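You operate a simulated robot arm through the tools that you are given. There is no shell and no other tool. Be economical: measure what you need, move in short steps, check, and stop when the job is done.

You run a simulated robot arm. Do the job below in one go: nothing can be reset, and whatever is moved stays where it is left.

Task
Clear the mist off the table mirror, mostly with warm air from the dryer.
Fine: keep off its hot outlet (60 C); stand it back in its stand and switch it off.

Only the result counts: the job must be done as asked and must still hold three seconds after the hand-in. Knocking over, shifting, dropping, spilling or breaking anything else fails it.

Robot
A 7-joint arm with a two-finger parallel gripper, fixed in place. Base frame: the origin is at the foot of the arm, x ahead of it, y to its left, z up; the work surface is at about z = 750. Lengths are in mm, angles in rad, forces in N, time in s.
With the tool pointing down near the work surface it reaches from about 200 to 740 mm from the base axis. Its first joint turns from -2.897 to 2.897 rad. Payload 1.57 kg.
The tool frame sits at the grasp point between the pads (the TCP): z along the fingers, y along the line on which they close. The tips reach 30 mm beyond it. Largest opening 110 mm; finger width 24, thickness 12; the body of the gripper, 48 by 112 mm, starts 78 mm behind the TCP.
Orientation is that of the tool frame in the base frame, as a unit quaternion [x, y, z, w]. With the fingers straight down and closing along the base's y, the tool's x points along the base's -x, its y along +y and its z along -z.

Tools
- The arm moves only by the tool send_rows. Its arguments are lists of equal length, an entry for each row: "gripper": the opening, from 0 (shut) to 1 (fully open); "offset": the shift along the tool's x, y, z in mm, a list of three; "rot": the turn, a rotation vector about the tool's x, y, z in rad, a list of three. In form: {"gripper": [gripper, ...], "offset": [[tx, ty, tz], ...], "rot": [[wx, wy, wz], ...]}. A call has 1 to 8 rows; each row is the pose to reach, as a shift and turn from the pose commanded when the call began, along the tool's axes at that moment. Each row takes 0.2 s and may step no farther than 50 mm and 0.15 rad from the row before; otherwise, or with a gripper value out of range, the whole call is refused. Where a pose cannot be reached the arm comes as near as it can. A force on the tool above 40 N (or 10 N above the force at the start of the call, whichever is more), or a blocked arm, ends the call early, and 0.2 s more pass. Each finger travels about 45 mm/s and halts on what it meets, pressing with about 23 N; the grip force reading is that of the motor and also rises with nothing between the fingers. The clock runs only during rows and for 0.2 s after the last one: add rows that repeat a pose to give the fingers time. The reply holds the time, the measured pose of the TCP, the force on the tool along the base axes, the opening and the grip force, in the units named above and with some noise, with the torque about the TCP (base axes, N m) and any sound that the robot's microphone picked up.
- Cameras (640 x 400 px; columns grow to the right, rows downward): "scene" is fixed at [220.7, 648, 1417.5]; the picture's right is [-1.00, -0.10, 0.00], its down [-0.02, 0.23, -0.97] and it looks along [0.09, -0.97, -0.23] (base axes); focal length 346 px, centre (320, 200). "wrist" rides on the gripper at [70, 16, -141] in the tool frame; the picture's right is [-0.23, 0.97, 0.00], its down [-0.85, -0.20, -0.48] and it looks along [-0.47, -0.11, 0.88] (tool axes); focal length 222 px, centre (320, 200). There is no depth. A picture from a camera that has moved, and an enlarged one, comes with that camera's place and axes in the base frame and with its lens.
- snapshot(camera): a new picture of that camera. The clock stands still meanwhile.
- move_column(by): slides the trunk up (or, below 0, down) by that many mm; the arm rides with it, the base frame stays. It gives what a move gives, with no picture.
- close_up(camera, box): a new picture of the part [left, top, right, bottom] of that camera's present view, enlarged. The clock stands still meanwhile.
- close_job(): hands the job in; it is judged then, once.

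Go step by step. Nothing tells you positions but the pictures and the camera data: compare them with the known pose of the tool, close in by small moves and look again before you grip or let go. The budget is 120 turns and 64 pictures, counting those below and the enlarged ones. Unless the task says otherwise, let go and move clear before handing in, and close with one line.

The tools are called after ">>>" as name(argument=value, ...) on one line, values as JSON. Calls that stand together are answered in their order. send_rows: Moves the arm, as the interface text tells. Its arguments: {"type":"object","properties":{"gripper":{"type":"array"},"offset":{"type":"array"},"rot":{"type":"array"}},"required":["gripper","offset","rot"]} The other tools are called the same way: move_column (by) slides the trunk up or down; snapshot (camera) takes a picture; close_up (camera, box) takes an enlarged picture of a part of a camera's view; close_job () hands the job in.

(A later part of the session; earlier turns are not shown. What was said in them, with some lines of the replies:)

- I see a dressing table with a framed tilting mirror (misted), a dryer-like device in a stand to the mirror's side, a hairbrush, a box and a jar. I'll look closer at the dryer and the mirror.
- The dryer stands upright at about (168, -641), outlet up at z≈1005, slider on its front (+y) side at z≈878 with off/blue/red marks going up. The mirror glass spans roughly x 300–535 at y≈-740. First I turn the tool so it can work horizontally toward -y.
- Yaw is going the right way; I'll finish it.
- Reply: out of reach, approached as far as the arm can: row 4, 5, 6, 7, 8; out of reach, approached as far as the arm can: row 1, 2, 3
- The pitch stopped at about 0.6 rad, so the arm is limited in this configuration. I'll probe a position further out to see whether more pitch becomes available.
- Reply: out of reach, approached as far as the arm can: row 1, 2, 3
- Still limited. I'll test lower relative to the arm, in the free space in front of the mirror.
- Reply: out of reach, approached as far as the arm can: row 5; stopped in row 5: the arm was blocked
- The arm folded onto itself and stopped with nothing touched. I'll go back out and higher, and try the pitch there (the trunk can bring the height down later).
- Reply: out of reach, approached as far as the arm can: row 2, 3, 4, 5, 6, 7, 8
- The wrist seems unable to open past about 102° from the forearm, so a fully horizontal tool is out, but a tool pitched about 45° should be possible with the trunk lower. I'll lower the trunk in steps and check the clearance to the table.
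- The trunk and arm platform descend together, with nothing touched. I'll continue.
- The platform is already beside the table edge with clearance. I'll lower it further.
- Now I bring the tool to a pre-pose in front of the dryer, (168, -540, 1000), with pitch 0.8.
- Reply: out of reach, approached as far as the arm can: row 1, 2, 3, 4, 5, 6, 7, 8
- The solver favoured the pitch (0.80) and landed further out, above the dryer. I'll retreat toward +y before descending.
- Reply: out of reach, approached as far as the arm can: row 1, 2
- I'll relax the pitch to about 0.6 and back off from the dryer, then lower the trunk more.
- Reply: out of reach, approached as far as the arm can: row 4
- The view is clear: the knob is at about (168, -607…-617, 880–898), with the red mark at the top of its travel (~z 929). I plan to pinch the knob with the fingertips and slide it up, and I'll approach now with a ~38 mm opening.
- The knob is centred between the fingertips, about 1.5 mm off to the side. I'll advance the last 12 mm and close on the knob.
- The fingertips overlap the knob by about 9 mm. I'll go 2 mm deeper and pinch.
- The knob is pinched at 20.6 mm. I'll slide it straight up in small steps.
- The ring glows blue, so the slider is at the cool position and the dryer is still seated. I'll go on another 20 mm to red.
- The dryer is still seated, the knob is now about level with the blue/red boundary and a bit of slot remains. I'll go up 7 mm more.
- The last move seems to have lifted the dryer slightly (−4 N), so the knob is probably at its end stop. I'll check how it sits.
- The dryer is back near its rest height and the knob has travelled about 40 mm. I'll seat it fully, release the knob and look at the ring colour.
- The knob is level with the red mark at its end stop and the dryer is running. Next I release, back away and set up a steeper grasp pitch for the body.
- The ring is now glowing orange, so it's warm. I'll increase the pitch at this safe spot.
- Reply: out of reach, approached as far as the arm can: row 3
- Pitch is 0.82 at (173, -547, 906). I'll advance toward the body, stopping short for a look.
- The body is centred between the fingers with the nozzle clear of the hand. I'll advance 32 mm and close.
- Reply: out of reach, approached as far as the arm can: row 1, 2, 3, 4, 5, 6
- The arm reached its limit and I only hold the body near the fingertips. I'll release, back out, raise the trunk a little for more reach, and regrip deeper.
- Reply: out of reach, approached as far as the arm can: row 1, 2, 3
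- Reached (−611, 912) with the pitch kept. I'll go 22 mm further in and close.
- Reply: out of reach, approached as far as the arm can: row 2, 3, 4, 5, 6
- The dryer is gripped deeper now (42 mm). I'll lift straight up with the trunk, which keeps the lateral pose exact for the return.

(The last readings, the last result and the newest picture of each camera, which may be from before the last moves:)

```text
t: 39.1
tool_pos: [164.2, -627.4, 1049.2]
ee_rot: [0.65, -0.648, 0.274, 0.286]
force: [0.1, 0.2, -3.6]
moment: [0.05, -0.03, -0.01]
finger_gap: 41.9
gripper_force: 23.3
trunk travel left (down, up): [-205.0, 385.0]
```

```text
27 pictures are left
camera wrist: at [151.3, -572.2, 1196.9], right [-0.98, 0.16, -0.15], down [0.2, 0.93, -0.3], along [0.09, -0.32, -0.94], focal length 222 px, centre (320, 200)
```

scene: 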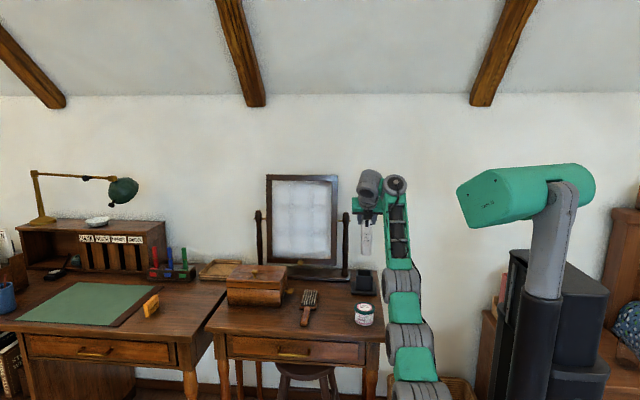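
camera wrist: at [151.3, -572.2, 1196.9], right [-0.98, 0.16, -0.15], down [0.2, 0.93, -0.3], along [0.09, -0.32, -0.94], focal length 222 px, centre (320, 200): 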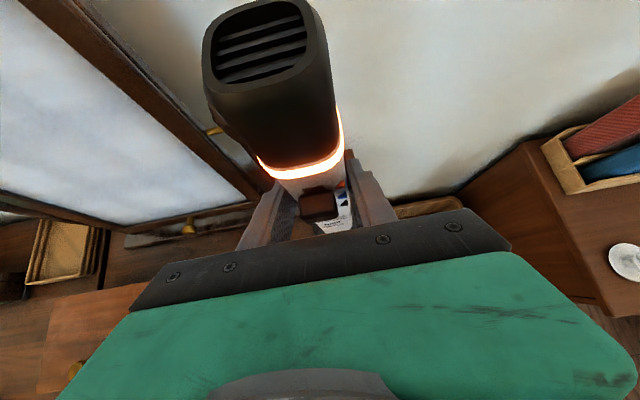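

The dryer is held firmly and clear of the stand. I'll raise the trunk for reach, then swing and tilt so the outlet faces the mirror.

>>> move_column(by=250)

>>> send_rows(gripper=[0.2, 0.2, 0.2, 0.2, 0.2, 0.2, 0.2, 0.2], offset=[[-32, -18, 2], [-63, -37, 4], [-95, -55, 6], [-127, -74, 8], [-158, -92, 11], [-190, -111, 13], [-221, -130, 15], [-253, -148, 17]], rot=[[0, -0.142, 0], [0, -0.284, 0], [0, -0.425, 0], [0, -0.567, 0], [0, -0.709, 0], [0, -0.85, 0], [0, -0.992, 0], [0, -1.134, 0]])

>>> snapshot(camera="scene")

>>> snapshot(camera="wrist")

```text
t: 41.7
tool_pos: [165.9, -625.6, 1299.0]
ee_rot: [0.65, -0.649, 0.274, 0.286]
force: [0.2, 0.1, -4.5]
moment: [0.02, 0.0, 0.04]
finger_gap: 42.1
gripper_force: 23.8
trunk travel left (down, up): [-455.0, 135.0]
```

```text
t: 43.5
tool_pos: [311.7, -465.2, 1101.7]
ee_rot: [-0.696, 0.7, 0.119, 0.107]
force: [-0.8, -0.1, -3.3]
moment: [-0.12, 0.0, -0.05]
finger_gap: 42.0
gripper_force: 23.1
trunk travel left (down, up): [-455.0, 135.0]
```

```text
26 pictures are left
```

scene: 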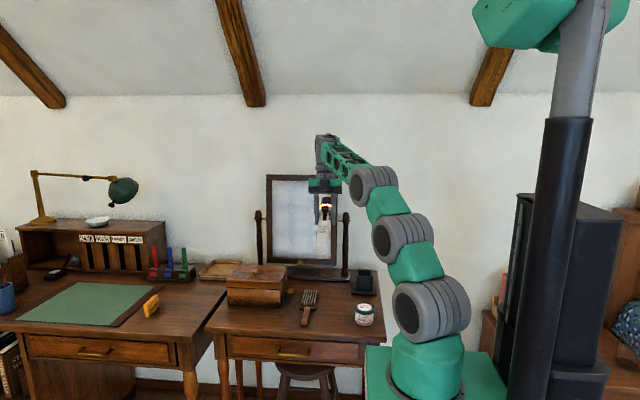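

```text
25 pictures are left
camera wrist: at [296.6, -576.6, 1213.4], right [-0.97, 0.22, 0.09], down [0.21, 0.66, 0.72], along [0.1, 0.72, -0.69], focal length 222 px, centre (320, 200)
```

wrist: 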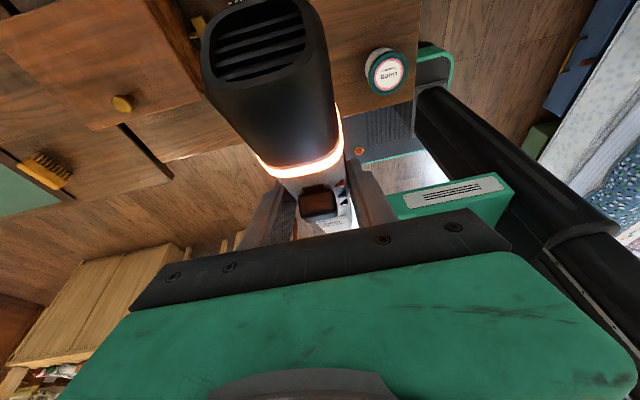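

The outlet now points at the mirror direction, tilted upward. I'll lower the trunk so the jet hits the glass.

>>> move_column(by=-100)

>>> move_column(by=-80)

>>> send_rows(gripper=[0.2, 0.2, 0.2, 0.2, 0.2, 0.2, 0.2, 0.2], offset=[[0, -18, 0], [0, -35, 0], [0, -35, 0], [0, -35, 0], [0, -35, 0], [0, -35, 0], [0, -35, 0], [0, -35, 0]], rot=[[-0.039, 0, -0.119], [-0.078, 0, -0.238], [-0.078, 0, -0.238], [-0.078, 0, -0.238], [-0.078, 0, -0.238], [-0.078, 0, -0.238], [-0.078, 0, -0.238], [-0.078, 0, -0.238]])

>>> close_up(camera="scene", box=[230, 160, 390, 310])

```text
t: 44.8
tool_pos: [311.0, -464.7, 1001.0]
ee_rot: [-0.696, 0.7, 0.118, 0.107]
force: [0.3, 0.2, -4.3]
moment: [-0.07, -0.02, 0.01]
finger_gap: 41.9
gripper_force: 23.2
trunk travel left (down, up): [-355.0, 235.0]
```

```text
t: 46.0
tool_pos: [310.7, -465.7, 921.5]
ee_rot: [-0.696, 0.7, 0.119, 0.107]
force: [-0.1, -0.3, -4.2]
moment: [-0.09, -0.03, 0.0]
finger_gap: 41.8
gripper_force: 23.0
trunk travel left (down, up): [-275.0, 315.0]
```

```text
t: 47.8
tool_pos: [341.4, -457.0, 914.8]
ee_rot: [0.778, -0.608, -0.131, -0.09]
force: [0.0, -0.9, -3.2]
moment: [-0.08, 0.01, -0.02]
finger_gap: 41.6
gripper_force: 22.8
out of reach, approached as far as the arm can: row 1, 2, 3, 4, 5, 6, 7, 8
trunk travel left (down, up): [-275.0, 315.0]
```

```text
2.67 times, centred on (310, 235) of scene
camera zoom: at [220.7, 648.0, 1417.5], right [-1.0, -0.1, 0.0], down [-0.02, 0.23, -0.97], along [0.09, -0.97, -0.23], focal length 923 px, centre (347, 107)
```

zoom: 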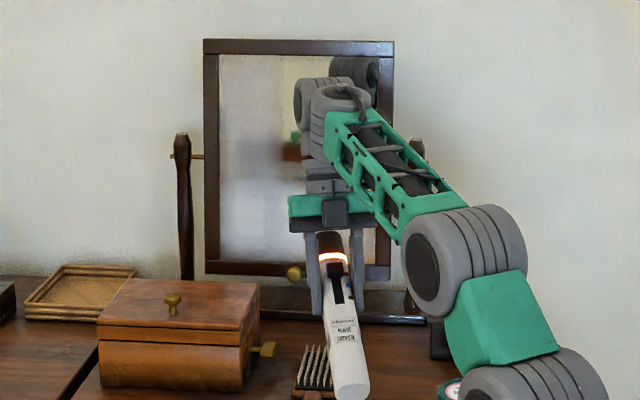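

It works: the upper middle of the glass is already clear. The jet needs to go further left (+x) and lower, so I'll yaw more and tilt down.

>>> send_rows(gripper=[0.2, 0.2, 0.2, 0.2, 0.2, 0.2, 0.2, 0.2], offset=[[-11, 0, 10], [-22, 0, 20], [-22, 0, 20], [-22, 0, 20], [-22, 0, 20], [-22, 0, 20], [-22, 0, 20], [-22, 0, 20]], rot=[[-0.03, -0.08, -0.09], [-0.06, -0.16, -0.18], [-0.06, -0.2, -0.2], [-0.06, -0.2, -0.2], [-0.06, -0.2, -0.2], [-0.06, -0.2, -0.2], [-0.06, -0.2, -0.2], [-0.06, -0.2, -0.2]])

>>> close_up(camera="scene", box=[230, 160, 390, 310])

```text
t: 49.6
tool_pos: [324.9, -419.6, 887.3]
ee_rot: [0.812, -0.533, -0.214, -0.102]
force: [0.4, 0.5, -4.0]
moment: [-0.07, -0.05, 0.03]
finger_gap: 41.9
gripper_force: 23.1
out of reach, approached as far as the arm can: row 1, 2, 3, 4, 5, 6, 7, 8
trunk travel left (down, up): [-275.0, 315.0]
```

```text
2.67 times, centred on (310, 235) of scene
camera zoom: at [220.7, 648.0, 1417.5], right [-1.0, -0.1, 0.0], down [-0.02, 0.23, -0.97], along [0.09, -0.97, -0.23], focal length 923 px, centre (347, 107)
```

zoom: 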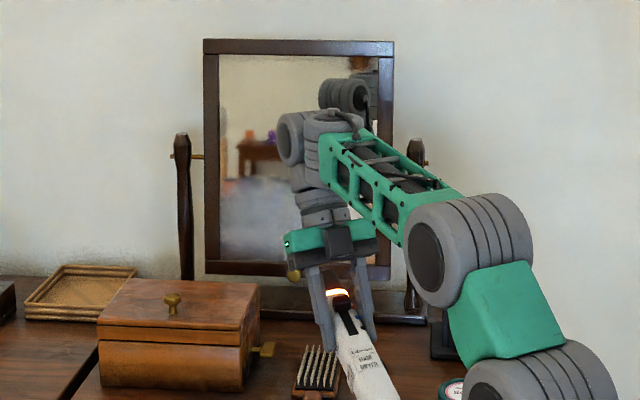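

>>> close_up(camera="scene", box=[260, 170, 345, 270])

```text
4.00 times, centred on (302, 220) of scene
camera zoom: at [220.7, 648.0, 1417.5], right [-1.0, -0.1, 0.0], down [-0.02, 0.23, -0.97], along [0.09, -0.97, -0.23], focal length 1385 px, centre (390, 120)
```

zoom: 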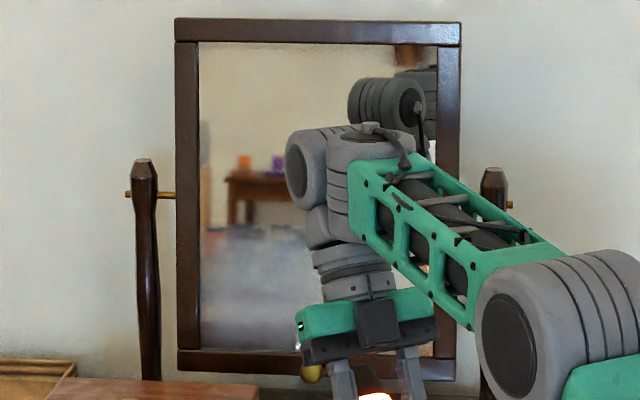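

The left side is clearing well. I'll lower a bit for the bottom of the glass and sweep from left to right.

>>> move_column(by=-40)

>>> send_rows(gripper=[0.2, 0.2, 0.2, 0.2, 0.2, 0.2, 0.2, 0.2], offset=[[0, 0, 0], [0, 0, 0], [0, 0, 0], [0, 0, 0], [0, 0, 0], [0, 0, 0], [0, 0, 0], [0, 0, 0]], rot=[[0, -0.1, 0], [0, -0.1, 0], [0, -0.1, 0], [0.04, -0.1, 0.1], [0.08, -0.1, 0.2], [0.12, -0.1, 0.3], [0.16, -0.1, 0.4], [0.16, -0.1, 0.4]])

>>> close_up(camera="scene", box=[230, 160, 390, 310])

```text
t: 50.4
tool_pos: [324.3, -418.4, 846.8]
ee_rot: [0.812, -0.533, -0.214, -0.103]
force: [0.3, 0.8, -5.5]
moment: [-0.09, -0.03, 0.03]
finger_gap: 41.8
gripper_force: 22.9
trunk travel left (down, up): [-235.0, 355.0]
```

```text
t: 52.2
tool_pos: [314.4, -404.7, 830.4]
ee_rot: [-0.667, 0.694, 0.227, 0.147]
force: [0.0, 0.0, -4.0]
moment: [-0.13, 0.02, -0.03]
finger_gap: 41.7
gripper_force: 23.3
out of reach, approached as far as the arm can: row 1, 2, 3, 4, 5, 6, 7, 8
trunk travel left (down, up): [-235.0, 355.0]
```

```text
2.67 times, centred on (310, 235) of scene
camera zoom: at [220.7, 648.0, 1417.5], right [-1.0, -0.1, 0.0], down [-0.02, 0.23, -0.97], along [0.09, -0.97, -0.23], focal length 923 px, centre (347, 107)
```

zoom: 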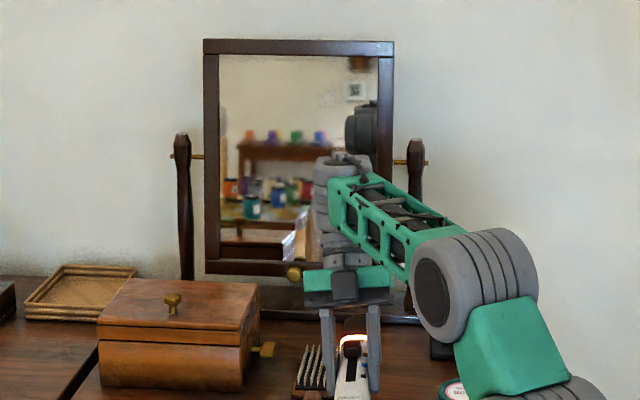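

The glass shows a clear reflection on the left. The jet is now on the right-bottom; I'll dwell there, then sweep up the right side with the trunk.

>>> send_rows(gripper=[0.2, 0.2, 0.2, 0.2, 0.2, 0.2], offset=[[0, 0, 0], [0, 0, 0], [0, 0, 0], [0, 0, 0], [0, 0, 0], [0, 0, 0]], rot=[[0, 0, 0], [0, 0, 0], [0, 0, 0], [0, 0, 0], [0, 0, 0], [0, 0, 0]])

>>> move_column(by=100)

>>> move_column(by=100)

>>> close_up(camera="scene", box=[230, 160, 390, 310])

```text
t: 53.6
tool_pos: [313.7, -405.0, 830.8]
ee_rot: [-0.667, 0.694, 0.227, 0.148]
force: [0.5, 0.5, -3.5]
moment: [-0.09, -0.01, -0.01]
finger_gap: 42.1
gripper_force: 23.2
trunk travel left (down, up): [-235.0, 355.0]
```

```text
t: 54.9
tool_pos: [315.2, -404.8, 930.4]
ee_rot: [-0.668, 0.693, 0.227, 0.147]
force: [-0.6, -0.4, -3.6]
moment: [-0.06, -0.01, 0.02]
finger_gap: 41.5
gripper_force: 23.1
trunk travel left (down, up): [-335.0, 255.0]
```

```text
t: 56.3
tool_pos: [314.9, -403.2, 1031.0]
ee_rot: [-0.668, 0.693, 0.227, 0.147]
force: [0.0, -0.3, -4.3]
moment: [-0.08, 0.01, -0.01]
finger_gap: 41.9
gripper_force: 22.5
trunk travel left (down, up): [-435.0, 155.0]
```

```text
2.67 times, centred on (310, 235) of scene
camera zoom: at [220.7, 648.0, 1417.5], right [-1.0, -0.1, 0.0], down [-0.02, 0.23, -0.97], along [0.09, -0.97, -0.23], focal length 923 px, centre (347, 107)
```

zoom: 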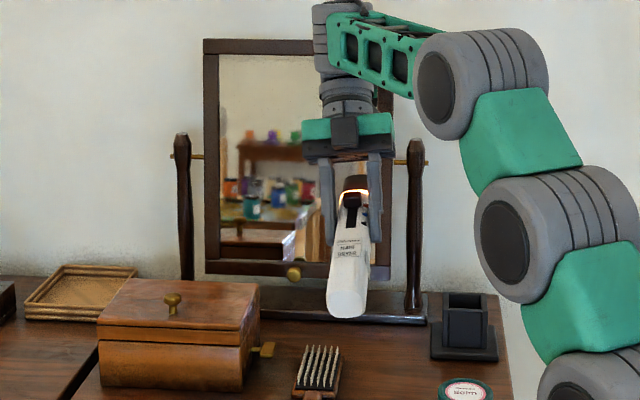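

The bottom and right are going clear. I'll now sweep the top from right to left with a yaw.

>>> send_rows(gripper=[0.2, 0.2, 0.2, 0.2, 0.2, 0.2, 0.2, 0.2], offset=[[0, 0, 0], [0, 0, 0], [0, 0, 0], [0, 0, 0], [0, 0, 0], [0, 0, 0], [0, 0, 0], [0, 0, 0]], rot=[[0, 0, 0], [0, 0, 0], [-0.06, 0, -0.1], [-0.12, 0, -0.2], [-0.18, 0, -0.3], [-0.25, 0, -0.41], [-0.25, 0, -0.41], [-0.25, 0, -0.41]])

>>> close_up(camera="scene", box=[260, 170, 345, 270])

```text
t: 58.1
tool_pos: [307.6, -393.2, 1020.2]
ee_rot: [0.808, -0.509, -0.277, -0.107]
force: [0.1, -0.3, -3.7]
moment: [-0.06, -0.03, 0.05]
finger_gap: 42.1
gripper_force: 23.0
out of reach, approached as far as the arm can: row 3, 4, 5, 6, 7, 8
trunk travel left (down, up): [-435.0, 155.0]
```

```text
4.00 times, centred on (302, 220) of scene
camera zoom: at [220.7, 648.0, 1417.5], right [-1.0, -0.1, 0.0], down [-0.02, 0.23, -0.97], along [0.09, -0.97, -0.23], focal length 1385 px, centre (390, 120)
```

zoom: 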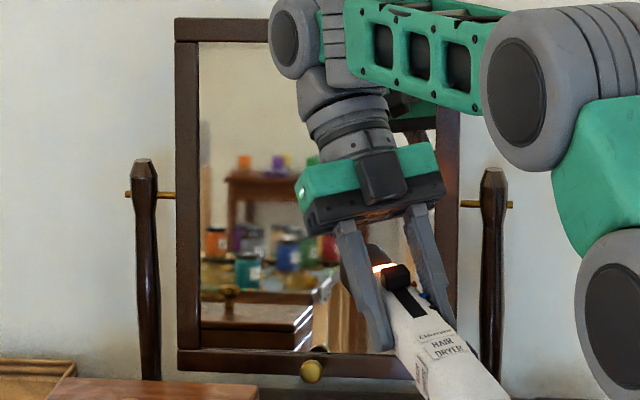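

Nearly clear; a faint band remains at the left edge. I'll yaw a bit more and sweep down the left edge.

>>> send_rows(gripper=[0.2, 0.2, 0.2, 0.2, 0.2], offset=[[0, 0, 0], [0, 0, 0], [0, 0, 0], [0, 0, 0], [0, 0, 0]], rot=[[-0.06, 0, -0.11], [-0.1, 0, -0.2], [-0.1, 0, -0.2], [-0.1, 0, -0.2], [-0.1, 0, -0.2]])

>>> move_column(by=-70)

>>> move_column(by=-70)

>>> close_up(camera="scene", box=[260, 170, 345, 270])

```text
t: 59.3
tool_pos: [306.2, -388.5, 1017.1]
ee_rot: [0.859, -0.412, -0.29, -0.093]
force: [0.5, 0.0, -5.1]
moment: [-0.09, -0.02, 0.02]
finger_gap: 42.0
gripper_force: 22.6
out of reach, approached as far as the arm can: row 1, 2, 3, 4, 5
trunk travel left (down, up): [-435.0, 155.0]
```

```text
t: 60.3
tool_pos: [306.0, -389.6, 947.1]
ee_rot: [0.859, -0.413, -0.289, -0.094]
force: [-0.3, -0.6, -4.1]
moment: [-0.06, -0.05, 0.01]
finger_gap: 41.9
gripper_force: 23.6
trunk travel left (down, up): [-365.0, 225.0]
```

```text
t: 61.4
tool_pos: [306.6, -390.3, 876.4]
ee_rot: [0.859, -0.412, -0.289, -0.093]
force: [0.0, -0.6, -4.2]
moment: [-0.1, -0.06, 0.02]
finger_gap: 41.8
gripper_force: 22.8
trunk travel left (down, up): [-295.0, 295.0]
```

```text
4.00 times, centred on (302, 220) of scene
camera zoom: at [220.7, 648.0, 1417.5], right [-1.0, -0.1, 0.0], down [-0.02, 0.23, -0.97], along [0.09, -0.97, -0.23], focal length 1385 px, centre (390, 120)
```

zoom: 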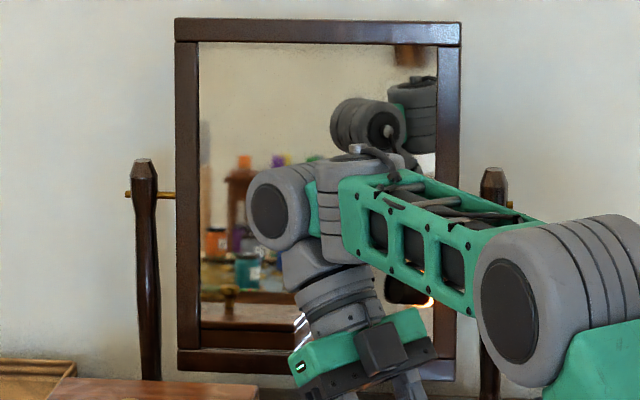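

The left side is clear. I'll return toward the earlier transfer pose, passing over the top of the glass, and inspect the rest of the mirror.

>>> move_column(by=160)

>>> send_rows(gripper=[0.2, 0.2, 0.2, 0.2, 0.2, 0.2], offset=[[2.3, 8.2, -14.3], [4.6, 16.5, -28.6], [6.8, 24.7, -42.9], [9.1, 33, -57.2], [11.4, 41.2, -71.5], [13.7, 49.5, -85.8]], rot=[[0.0615, 0.041, 0.1], [0.123, 0.082, 0.201], [0.185, 0.122, 0.301], [0.246, 0.163, 0.402], [0.307, 0.204, 0.502], [0.369, 0.245, 0.603]])

>>> close_up(camera="scene", box=[260, 170, 345, 270])

```text
t: 63.2
tool_pos: [306.1, -389.5, 1036.8]
ee_rot: [0.859, -0.412, -0.289, -0.093]
force: [0.1, -0.1, -4.6]
moment: [-0.07, -0.03, 0.01]
finger_gap: 41.8
gripper_force: 23.2
trunk travel left (down, up): [-455.0, 135.0]
```

```text
t: 64.7
tool_pos: [311.2, -464.8, 1102.6]
ee_rot: [-0.695, 0.701, 0.12, 0.107]
force: [-0.2, -0.1, -3.1]
moment: [-0.05, 0.04, 0.05]
finger_gap: 41.8
gripper_force: 23.1
trunk travel left (down, up): [-455.0, 135.0]
```

```text
4.00 times, centred on (302, 220) of scene
camera zoom: at [220.7, 648.0, 1417.5], right [-1.0, -0.1, 0.0], down [-0.02, 0.23, -0.97], along [0.09, -0.97, -0.23], focal length 1385 px, centre (390, 120)
```

zoom: 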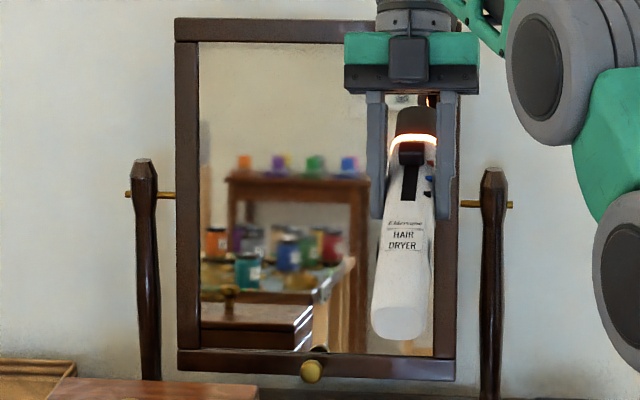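

The visible glass is clear. I'll swing back upright above the stand and then check the strip that was hidden.

>>> send_rows(gripper=[0.2, 0.2, 0.2, 0.2, 0.2, 0.2, 0.2, 0.2], offset=[[11.5, 18.5, -29.4], [23, 37, -58.7], [34.5, 55.6, -88], [46, 74.1, -117.5], [57.5, 92.7, -146.8], [69, 111.2, -176.2], [80.5, 129.8, -205.5], [92, 148.3, -234.9]], rot=[[0, 0.142, 0], [0, 0.284, 0], [0, 0.426, 0], [0, 0.568, 0], [0, 0.71, 0], [0, 0.852, 0], [0, 0.994, 0], [0.003, 1.136, 0]])

>>> close_up(camera="scene", box=[260, 170, 345, 270])

```text
t: 66.5
tool_pos: [164.6, -626.5, 1296.7]
ee_rot: [0.651, -0.648, 0.274, 0.285]
force: [-0.3, 0.5, -4.3]
moment: [0.08, 0.03, -0.01]
finger_gap: 41.8
gripper_force: 23.3
trunk travel left (down, up): [-455.0, 135.0]
```

```text
4.00 times, centred on (302, 220) of scene
camera zoom: at [220.7, 648.0, 1417.5], right [-1.0, -0.1, 0.0], down [-0.02, 0.23, -0.97], along [0.09, -0.97, -0.23], focal length 1385 px, centre (390, 120)
```

zoom: 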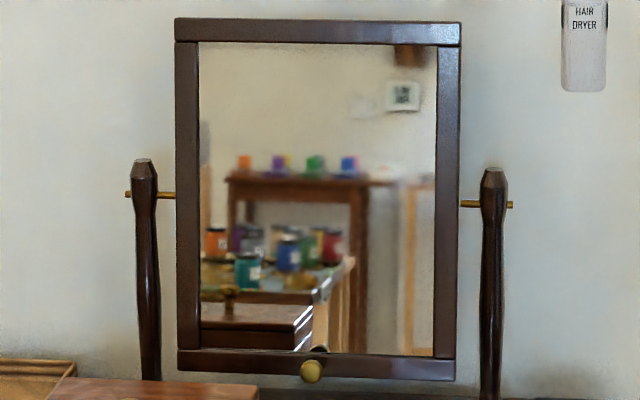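

The right edge and top right are still a bit hazy. I'll make another pass with the jet on the right part of the glass.

>>> send_rows(gripper=[0.2, 0.2, 0.2, 0.2, 0.2, 0.2, 0.2, 0.2], offset=[[-32, -20, 2], [-63, -40, 4], [-95, -60, 6], [-127, -80, 8], [-158, -100, 11], [-190, -120, 13], [-221, -140, 15], [-253, -160, 17]], rot=[[0, -0.142, 0], [0, -0.284, 0], [0, -0.426, 0], [0, -0.568, 0], [0, -0.71, 0], [0, -0.852, 0], [0, -0.994, 0], [0, -1.136, 0]])

>>> move_column(by=-70)

>>> send_rows(gripper=[0.2, 0.2, 0.2, 0.2, 0.2, 0.2, 0.2, 0.2], offset=[[0, 0, 0], [0, 0, 0], [0, 0, 0], [0, 0, 0], [0, 0, 0], [0, 0, 0], [0, 0, 0], [0, 0, 0]], rot=[[0, 0, 0], [0, 0, 0], [0, 0, 0], [0, 0, 0], [0, 0, 0], [0, 0, 0], [0, 0, 0], [0, 0, 0]])

>>> move_column(by=-70)

>>> send_rows(gripper=[0.2, 0.2, 0.2, 0.2, 0.2, 0.2, 0.2, 0.2], offset=[[0, 0, 0], [0, 0, 0], [0, 0, 0], [0, 0, 0], [0, 0, 0], [0, 0, 0], [0, 0, 0], [0, 0, 0]], rot=[[0, 0, 0], [0, 0, 0], [0, 0, 0], [0, 0, 0], [0, 0, 0], [0, 0, 0], [0, 0, 0], [0, 0, 0]])

>>> move_column(by=-70)

>>> send_rows(gripper=[0.2, 0.2, 0.2, 0.2, 0.2, 0.2, 0.2, 0.2], offset=[[0, 0, 0], [0, 0, 0], [0, 0, 0], [0, 0, 0], [0, 0, 0], [0, 0, 0], [0, 0, 0], [0, 0, 0]], rot=[[0, 0, 0], [0, 0, 0], [0, 0, 0], [0, 0, 0], [0, 0, 0], [0, 0, 0], [0, 0, 0], [0, 0, 0]])

>>> close_up(camera="scene", box=[260, 170, 345, 270])

```text
t: 68.2
tool_pos: [323.4, -464.1, 1102.3]
ee_rot: [-0.697, 0.699, 0.119, 0.109]
force: [0.1, 0.0, -4.3]
moment: [-0.05, -0.04, 0.0]
finger_gap: 42.2
gripper_force: 23.1
trunk travel left (down, up): [-455.0, 135.0]
```

```text
t: 69.3
tool_pos: [323.3, -462.7, 1031.8]
ee_rot: [-0.696, 0.7, 0.119, 0.109]
force: [-0.1, 0.0, -4.9]
moment: [-0.06, -0.01, -0.01]
finger_gap: 41.7
gripper_force: 22.7
trunk travel left (down, up): [-385.0, 205.0]
```

```text
t: 71.1
tool_pos: [323.2, -464.9, 1031.3]
ee_rot: [-0.696, 0.7, 0.119, 0.109]
force: [0.0, -0.2, -4.3]
moment: [-0.03, 0.01, 0.01]
finger_gap: 41.7
gripper_force: 22.9
trunk travel left (down, up): [-385.0, 205.0]
```

```text
t: 72.2
tool_pos: [322.1, -464.4, 961.2]
ee_rot: [-0.696, 0.7, 0.119, 0.108]
force: [0.7, 0.1, -3.8]
moment: [-0.06, 0.0, 0.02]
finger_gap: 41.7
gripper_force: 23.0
trunk travel left (down, up): [-315.0, 275.0]
```

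```text
t: 74.0
tool_pos: [322.8, -463.4, 961.2]
ee_rot: [-0.695, 0.701, 0.119, 0.109]
force: [0.9, 0.0, -5.1]
moment: [-0.04, -0.01, 0.0]
finger_gap: 41.7
gripper_force: 22.7
trunk travel left (down, up): [-315.0, 275.0]
```

```text
t: 75.1
tool_pos: [321.9, -464.4, 891.4]
ee_rot: [-0.695, 0.701, 0.119, 0.109]
force: [-0.2, -1.3, -4.6]
moment: [-0.06, 0.01, 0.0]
finger_gap: 41.8
gripper_force: 23.3
trunk travel left (down, up): [-245.0, 345.0]
```

```text
t: 76.9
tool_pos: [322.8, -465.3, 891.1]
ee_rot: [-0.695, 0.7, 0.118, 0.109]
force: [0.1, 0.6, -4.0]
moment: [-0.09, 0.0, 0.0]
finger_gap: 41.7
gripper_force: 22.7
trunk travel left (down, up): [-245.0, 345.0]
```

```text
4.00 times, centred on (302, 220) of scene
camera zoom: at [220.7, 648.0, 1417.5], right [-1.0, -0.1, 0.0], down [-0.02, 0.23, -0.97], along [0.09, -0.97, -0.23], focal length 1385 px, centre (390, 120)
```

zoom: 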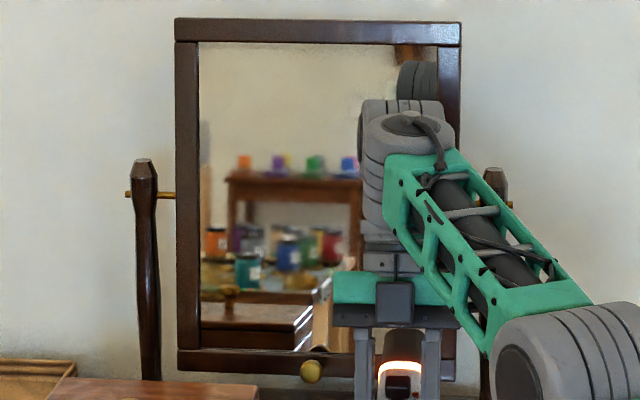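

I'll do a short dwell for the bottom right, then go back up and swing above the stand for another look.

>>> move_column(by=-35)

>>> send_rows(gripper=[0.2, 0.2, 0.2, 0.2, 0.2, 0.2], offset=[[0, 0, 0], [0, 0, 0], [0, 0, 0], [0, 0, 0], [0, 0, 0], [0, 0, 0]], rot=[[0, 0, 0], [0, 0, 0], [0, 0, 0], [0, 0, 0], [0, 0, 0], [0, 0, 0]])

>>> move_column(by=245)

>>> send_rows(gripper=[0.2, 0.2, 0.2, 0.2, 0.2, 0.2, 0.2, 0.2], offset=[[11.5, 20, -29.4], [23, 40, -58.7], [34.5, 60, -88], [46, 80, -117.5], [57.5, 100, -146.8], [69, 120, -176.2], [80.5, 140, -205.5], [92, 160, -235.5]], rot=[[0, 0.142, 0], [0, 0.284, 0], [0, 0.426, 0], [0, 0.568, 0], [0, 0.71, 0], [0, 0.852, 0], [0, 0.994, 0], [0.001, 1.136, 0]])

>>> close_up(camera="scene", box=[260, 170, 345, 270])

```text
t: 77.7
tool_pos: [322.7, -464.1, 855.8]
ee_rot: [-0.696, 0.7, 0.118, 0.109]
force: [0.1, 0.3, -3.8]
moment: [-0.07, 0.0, 0.0]
finger_gap: 41.6
gripper_force: 23.5
trunk travel left (down, up): [-210.0, 380.0]
```

```text
t: 79.1
tool_pos: [323.4, -464.2, 855.9]
ee_rot: [-0.695, 0.701, 0.118, 0.109]
force: [0.3, -0.6, -4.6]
moment: [-0.06, -0.01, 0.02]
finger_gap: 42.0
gripper_force: 22.7
trunk travel left (down, up): [-210.0, 380.0]
```

```text
t: 81.6
tool_pos: [322.3, -464.5, 1100.2]
ee_rot: [-0.696, 0.7, 0.12, 0.108]
force: [-0.5, 0.3, -4.5]
moment: [-0.04, -0.01, 0.01]
finger_gap: 41.8
gripper_force: 22.8
trunk travel left (down, up): [-455.0, 135.0]
```

```text
t: 83.4
tool_pos: [164.9, -627.8, 1297.9]
ee_rot: [0.651, -0.648, 0.274, 0.285]
force: [-0.2, -0.2, -3.8]
moment: [0.07, 0.0, 0.02]
finger_gap: 41.5
gripper_force: 22.9
trunk travel left (down, up): [-455.0, 135.0]
```

```text
4.00 times, centred on (302, 220) of scene
camera zoom: at [220.7, 648.0, 1417.5], right [-1.0, -0.1, 0.0], down [-0.02, 0.23, -0.97], along [0.09, -0.97, -0.23], focal length 1385 px, centre (390, 120)
```

zoom: 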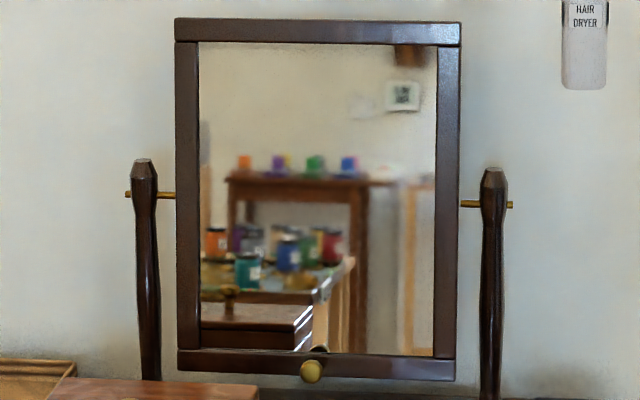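

The reflection is unchanged from before that pass, so what I took for haze is just the reflected room, and the glass is clear. I'll lower the dryer toward its stand with the trunk and check alignment.

>>> move_column(by=-250)

>>> move_column(by=-40)

>>> close_up(camera="scene", box=[335, 220, 395, 310])

>>> snapshot(camera="wrist")

```text
t: 86.0
tool_pos: [166.2, -625.6, 1049.4]
ee_rot: [0.65, -0.649, 0.275, 0.285]
force: [-0.4, -0.1, -4.3]
moment: [0.06, 0.04, -0.03]
finger_gap: 41.8
gripper_force: 23.0
trunk travel left (down, up): [-205.0, 385.0]
```

```text
t: 86.8
tool_pos: [164.7, -625.3, 1009.6]
ee_rot: [0.651, -0.648, 0.275, 0.284]
force: [0.0, 0.5, -3.5]
moment: [0.04, -0.01, 0.0]
finger_gap: 41.4
gripper_force: 23.0
trunk travel left (down, up): [-165.0, 425.0]
```

```text
4.44 times, centred on (365, 265) of scene
camera zoom: at [220.7, 648.0, 1417.5], right [-1.0, -0.1, 0.0], down [-0.02, 0.23, -0.97], along [0.09, -0.97, -0.23], focal length 1539 px, centre (120, -89)
```

zoom: 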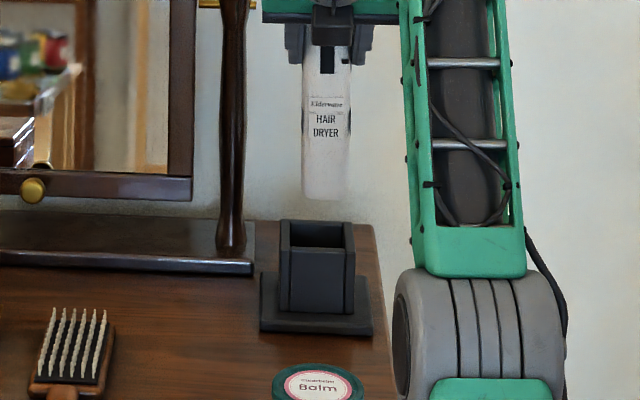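

```text
12 pictures are left
camera wrist: at [150.6, -571.5, 1157.0], right [-0.98, 0.16, -0.15], down [0.2, 0.93, -0.3], along [0.09, -0.32, -0.94], focal length 222 px, centre (320, 200)
```

wrist: 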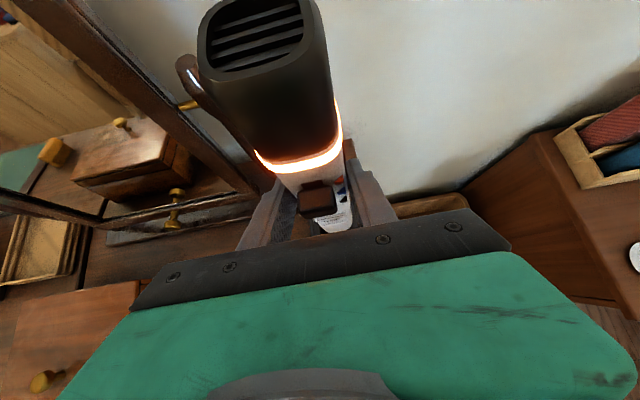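

The dryer's lower end sits about 3 mm to the right (−x) of the stand opening's centre. I'll correct +3 mm in x and lower to the rim.

>>> send_rows(gripper=[0.2, 0.2], offset=[[0, -3, 0], [0, -3, 0]], rot=[[0, 0, 0], [0, 0, 0]])

>>> move_column(by=-22)

>>> close_up(camera="scene", box=[345, 230, 385, 295])

```text
t: 87.4
tool_pos: [167.1, -626.2, 1007.9]
ee_rot: [0.651, -0.648, 0.275, 0.284]
force: [-0.5, 0.0, -4.1]
moment: [0.07, 0.02, -0.04]
finger_gap: 41.8
gripper_force: 23.2
trunk travel left (down, up): [-165.0, 425.0]
```

```text
t: 88.1
tool_pos: [168.2, -626.6, 986.1]
ee_rot: [0.651, -0.648, 0.275, 0.284]
force: [-0.1, 0.4, -4.2]
moment: [0.09, 0.0, 0.01]
finger_gap: 41.7
gripper_force: 23.0
trunk travel left (down, up): [-143.0, 447.0]
```

```text
6.15 times, centred on (365, 262) of scene
camera zoom: at [220.7, 648.0, 1417.5], right [-1.0, -0.1, 0.0], down [-0.02, 0.23, -0.97], along [0.09, -0.97, -0.23], focal length 2131 px, centre (43, -185)
```

zoom: 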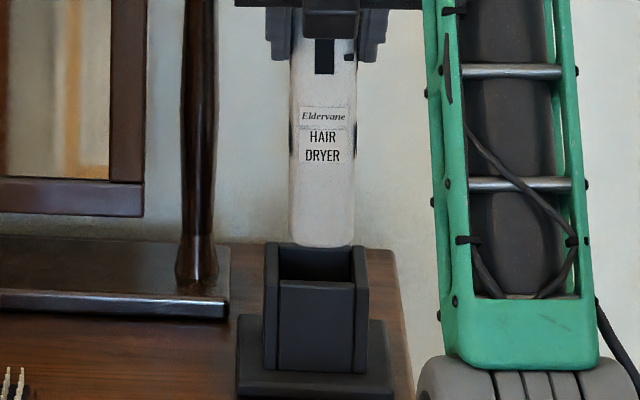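

Alignment is nearly right; I'll shift 1 mm more and lower in steps while watching the force.

>>> send_rows(gripper=[0.2, 0.2], offset=[[0, -1.2, 0], [0, -1.2, 0]], rot=[[0, 0, 0], [0, 0, 0]])

>>> move_column(by=-15)

>>> move_column(by=-15)

>>> close_up(camera="scene", box=[345, 230, 385, 295])

```text
t: 88.7
tool_pos: [169.1, -626.3, 986.2]
ee_rot: [0.65, -0.648, 0.275, 0.286]
force: [-0.3, -0.5, -3.2]
moment: [0.04, 0.02, 0.01]
finger_gap: 41.8
gripper_force: 22.8
trunk travel left (down, up): [-143.0, 447.0]
```

```text
t: 89.3
tool_pos: [170.6, -625.8, 971.3]
ee_rot: [0.65, -0.648, 0.275, 0.285]
force: [-0.6, 0.8, -3.7]
moment: [0.06, 0.02, 0.0]
finger_gap: 41.5
gripper_force: 22.9
trunk travel left (down, up): [-128.0, 462.0]
```

```text
t: 90.0
tool_pos: [169.0, -626.3, 956.7]
ee_rot: [0.651, -0.648, 0.274, 0.285]
force: [-0.4, -0.7, -3.3]
moment: [0.09, 0.0, -0.04]
finger_gap: 41.8
gripper_force: 22.5
trunk travel left (down, up): [-113.0, 477.0]
```

```text
6.15 times, centred on (365, 262) of scene
camera zoom: at [220.7, 648.0, 1417.5], right [-1.0, -0.1, 0.0], down [-0.02, 0.23, -0.97], along [0.09, -0.97, -0.23], focal length 2131 px, centre (43, -185)
```

zoom: 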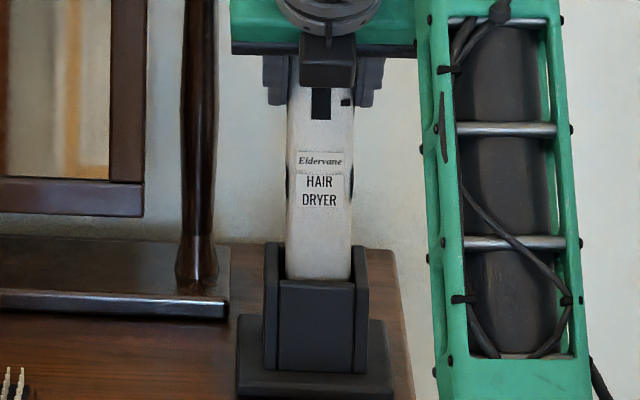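

It's entering the stand cleanly. I'll lower to just above the seated height.

>>> move_column(by=-20)

>>> move_column(by=-20)

>>> move_column(by=-5)

```text
t: 90.6
tool_pos: [168.6, -627.1, 936.3]
ee_rot: [0.65, -0.649, 0.274, 0.285]
force: [1.0, 0.0, -4.6]
moment: [0.07, -0.02, -0.02]
finger_gap: 42.0
gripper_force: 23.2
trunk travel left (down, up): [-93.0, 497.0]
```

```text
t: 91.3
tool_pos: [169.7, -626.9, 916.2]
ee_rot: [0.651, -0.648, 0.274, 0.284]
force: [-0.2, 0.3, -3.8]
moment: [0.06, -0.04, -0.01]
finger_gap: 41.8
gripper_force: 22.7
trunk travel left (down, up): [-73.0, 517.0]
```

```text
t: 91.8
tool_pos: [168.9, -626.0, 911.6]
ee_rot: [0.651, -0.648, 0.275, 0.285]
force: [1.1, -0.4, -3.0]
moment: [0.06, 0.03, -0.03]
finger_gap: 41.8
gripper_force: 22.9
trunk travel left (down, up): [-68.0, 522.0]
```

>>> move_column(by=-3)

>>> send_rows(gripper=[0.45, 0.65, 0.65, 0.65, 0.65], offset=[[0, 0, 0], [0, 0, 0], [0, 0, 0], [-14, 0, -14], [-27, 0, -29]], rot=[[0, 0, 0], [0, 0, 0], [0, 0, 0], [0, 0, 0], [0, 0, 0]])

>>> snapshot(camera="wrist")

```text
t: 92.4
tool_pos: [170.1, -626.1, 908.1]
ee_rot: [0.65, -0.648, 0.274, 0.285]
force: [0.2, 0.0, -4.4]
moment: [0.06, 0.03, 0.0]
finger_gap: 41.5
gripper_force: 23.3
trunk travel left (down, up): [-65.0, 525.0]
```

```text
t: 93.6
tool_pos: [173.5, -602.2, 919.8]
ee_rot: [0.65, -0.649, 0.273, 0.285]
force: [0.6, -0.4, -0.1]
moment: [-0.03, 0.02, 0.01]
finger_gap: 71.6
gripper_force: 0.1
out of reach, approached as far as the arm can: row 4, 5
trunk travel left (down, up): [-65.0, 525.0]
```

```text
9 pictures are left
camera wrist: at [158.8, -547.9, 1068.7], right [-0.98, 0.16, -0.15], down [0.2, 0.94, -0.29], along [0.09, -0.32, -0.94], focal length 222 px, centre (320, 200)
```

wrist: 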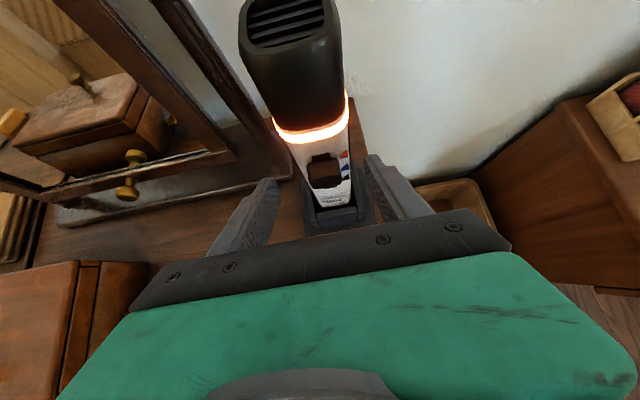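

The dryer stands in its stand, still on. I'll back off, return to the 0.6 pitch used for the knob, and prepare to slide it down to off.

>>> send_rows(gripper=[0.65, 0.65, 0.5, 0.35], offset=[[-8, 1, -20], [-12, 2, -40], [-15.5, 3, -60.5], [-15.5, 3, -60.5]], rot=[[0, -0.08, 0], [0, -0.16, 0], [0, -0.215, 0], [0, -0.215, 0]])

>>> close_up(camera="wrist", box=[200, 0, 440, 240])

```text
t: 94.6
tool_pos: [170.5, -546.7, 950.8]
ee_rot: [0.676, -0.676, 0.202, 0.213]
force: [-0.6, 0.3, -0.6]
moment: [-0.03, 0.0, 0.02]
finger_gap: 38.3
gripper_force: 0.2
trunk travel left (down, up): [-65.0, 525.0]
```

```text
1.67 times, centred on (320, 120) of wrist
camera zoom: at [156.6, -525.5, 1107.2], right [-0.98, 0.19, -0.11], down [0.2, 0.98, -0.09], along [0.09, -0.11, -0.99], focal length 370 px, centre (320, 333)
```

zoom: 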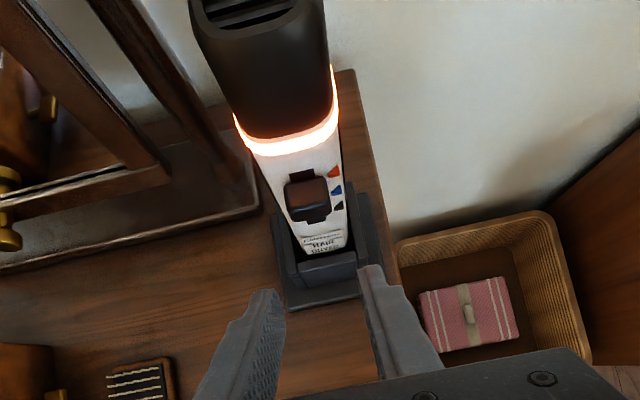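

The knob is where it was (about x 168.5, front at y −605). I'll approach and pinch it again.

>>> send_rows(gripper=[0.35, 0.35, 0.35, 0.05, 0.05, 0.05], offset=[[15, 1.5, 16], [29.5, 1.5, 31], [29.5, 1.5, 31], [29.5, 1.5, 31], [29.5, 1.5, 31], [29.5, 1.5, 31]], rot=[[0, 0, 0], [0, 0, 0], [0, 0, 0], [0, 0, 0], [0, 0, 0], [0, 0, 0]])

>>> close_up(camera="wrist", box=[240, 70, 400, 230])

```text
t: 96.0
tool_pos: [168.6, -588.9, 941.8]
ee_rot: [0.676, -0.675, 0.203, 0.213]
force: [-0.6, -0.5, 0.8]
moment: [0.03, -0.02, -0.04]
finger_gap: 20.8
gripper_force: 23.4
trunk travel left (down, up): [-65.0, 525.0]
```

```text
2.50 times, centred on (320, 150) of wrist
camera zoom: at [154.0, -568.0, 1098.2], right [-0.98, 0.19, -0.11], down [0.2, 0.98, -0.09], along [0.09, -0.11, -0.99], focal length 555 px, centre (320, 325)
```

zoom: 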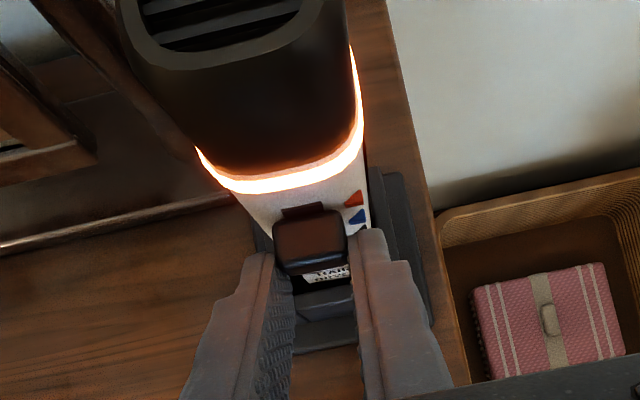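

The knob is pinched again. I'll slide it down 40 mm to off.

>>> send_rows(gripper=[0.05, 0.05, 0.05, 0.05, 0.05, 0.05, 0.05, 0.05], offset=[[-2.8, 0, 4.1], [-5.7, 0, 8.2], [-8.5, 0, 12.4], [-11.3, 0, 16.5], [-14.1, 0, 20.6], [-17, 0, 24.8], [-19.8, 0, 28.9], [-22.6, 0, 33]], rot=[[0, 0, 0], [0, 0, 0], [0, 0, 0], [0, 0, 0], [0, 0, 0], [0, 0, 0], [0, 0, 0], [0, 0, 0]])

>>> close_up(camera="wrist", box=[240, 40, 400, 200])

```text
t: 97.8
tool_pos: [167.5, -590.5, 901.2]
ee_rot: [0.676, -0.675, 0.203, 0.213]
force: [-1.0, 0.1, 0.1]
moment: [0.12, -0.06, 0.01]
finger_gap: 20.7
gripper_force: 22.8
trunk travel left (down, up): [-65.0, 525.0]
```

```text
2.50 times, centred on (320, 120) of wrist
camera zoom: at [153.8, -566.9, 1058.4], right [-0.98, 0.19, -0.11], down [0.2, 0.98, -0.09], along [0.09, -0.11, -0.99], focal length 555 px, centre (320, 400)
```

zoom: 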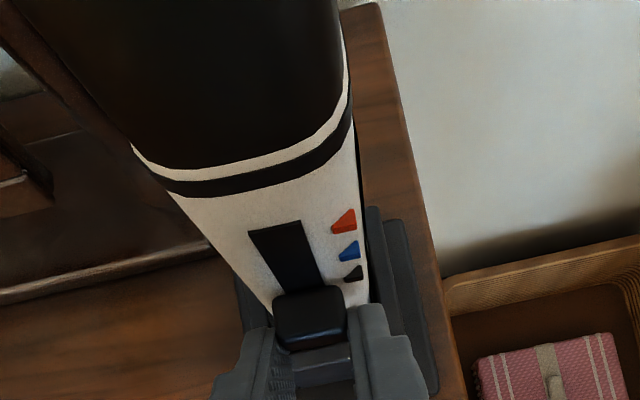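

The ring is dark, so the dryer is off and seated. I'll release and move clear.

>>> send_rows(gripper=[0.35, 0.35, 0.35, 0.4, 0.4, 0.4], offset=[[0, 0, 0], [0, 0, 0], [-16.5, 0, -11.3], [-30, 0, -28], [-35, 0, -65], [-35, 0, -100]], rot=[[0, 0, 0], [0, 0, 0], [0, 0, 0], [0, 0, 0], [0, 0, 0], [0, 0, 0]])

>>> move_column(by=200)

>>> close_up(camera="scene", box=[190, 160, 400, 340])

>>> snapshot(camera="wrist")

```text
t: 99.2
tool_pos: [168.5, -503.6, 966.5]
ee_rot: [0.676, -0.675, 0.204, 0.213]
force: [-0.5, -0.4, -0.7]
moment: [0.04, -0.01, 0.01]
finger_gap: 43.8
gripper_force: 0.0
trunk travel left (down, up): [-65.0, 525.0]
```

```text
t: 101.3
tool_pos: [169.5, -503.1, 1165.3]
ee_rot: [0.676, -0.675, 0.204, 0.215]
force: [-0.6, 0.7, -0.7]
moment: [0.02, -0.01, 0.03]
finger_gap: 44.1
gripper_force: 0.1
trunk travel left (down, up): [-265.0, 325.0]
```

```text
2.22 times, centred on (295, 250) of scene
camera zoom: at [220.7, 648.0, 1417.5], right [-1.0, -0.1, 0.0], down [-0.02, 0.23, -0.97], along [0.09, -0.97, -0.23], focal length 770 px, centre (376, 89)
```

zoom: 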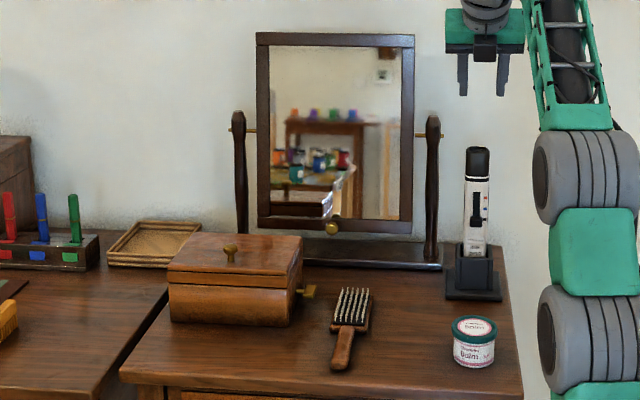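

```text
4 pictures are left
camera wrist: at [154.9, -482.1, 1322.1], right [-0.98, 0.19, -0.11], down [0.2, 0.98, -0.09], along [0.09, -0.11, -0.99], focal length 222 px, centre (320, 200)
```

wrist: 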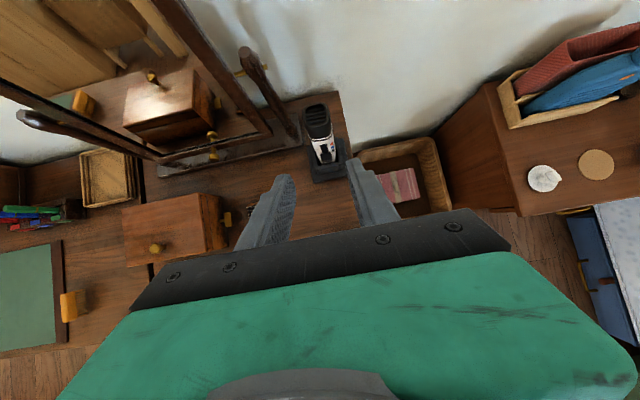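

The mirror is clear in both views, the dryer stands in its stand switched off, everything else is where it was and the arm is clear. I'm handing in.

>>> close_job()

```text
The job is handed in.
```

The mirror is clear of mist, done mainly with warm air (a few seconds on cool at switch-on), and the dryer is back in its stand and switched off. The gripper never touched the hot outlet.
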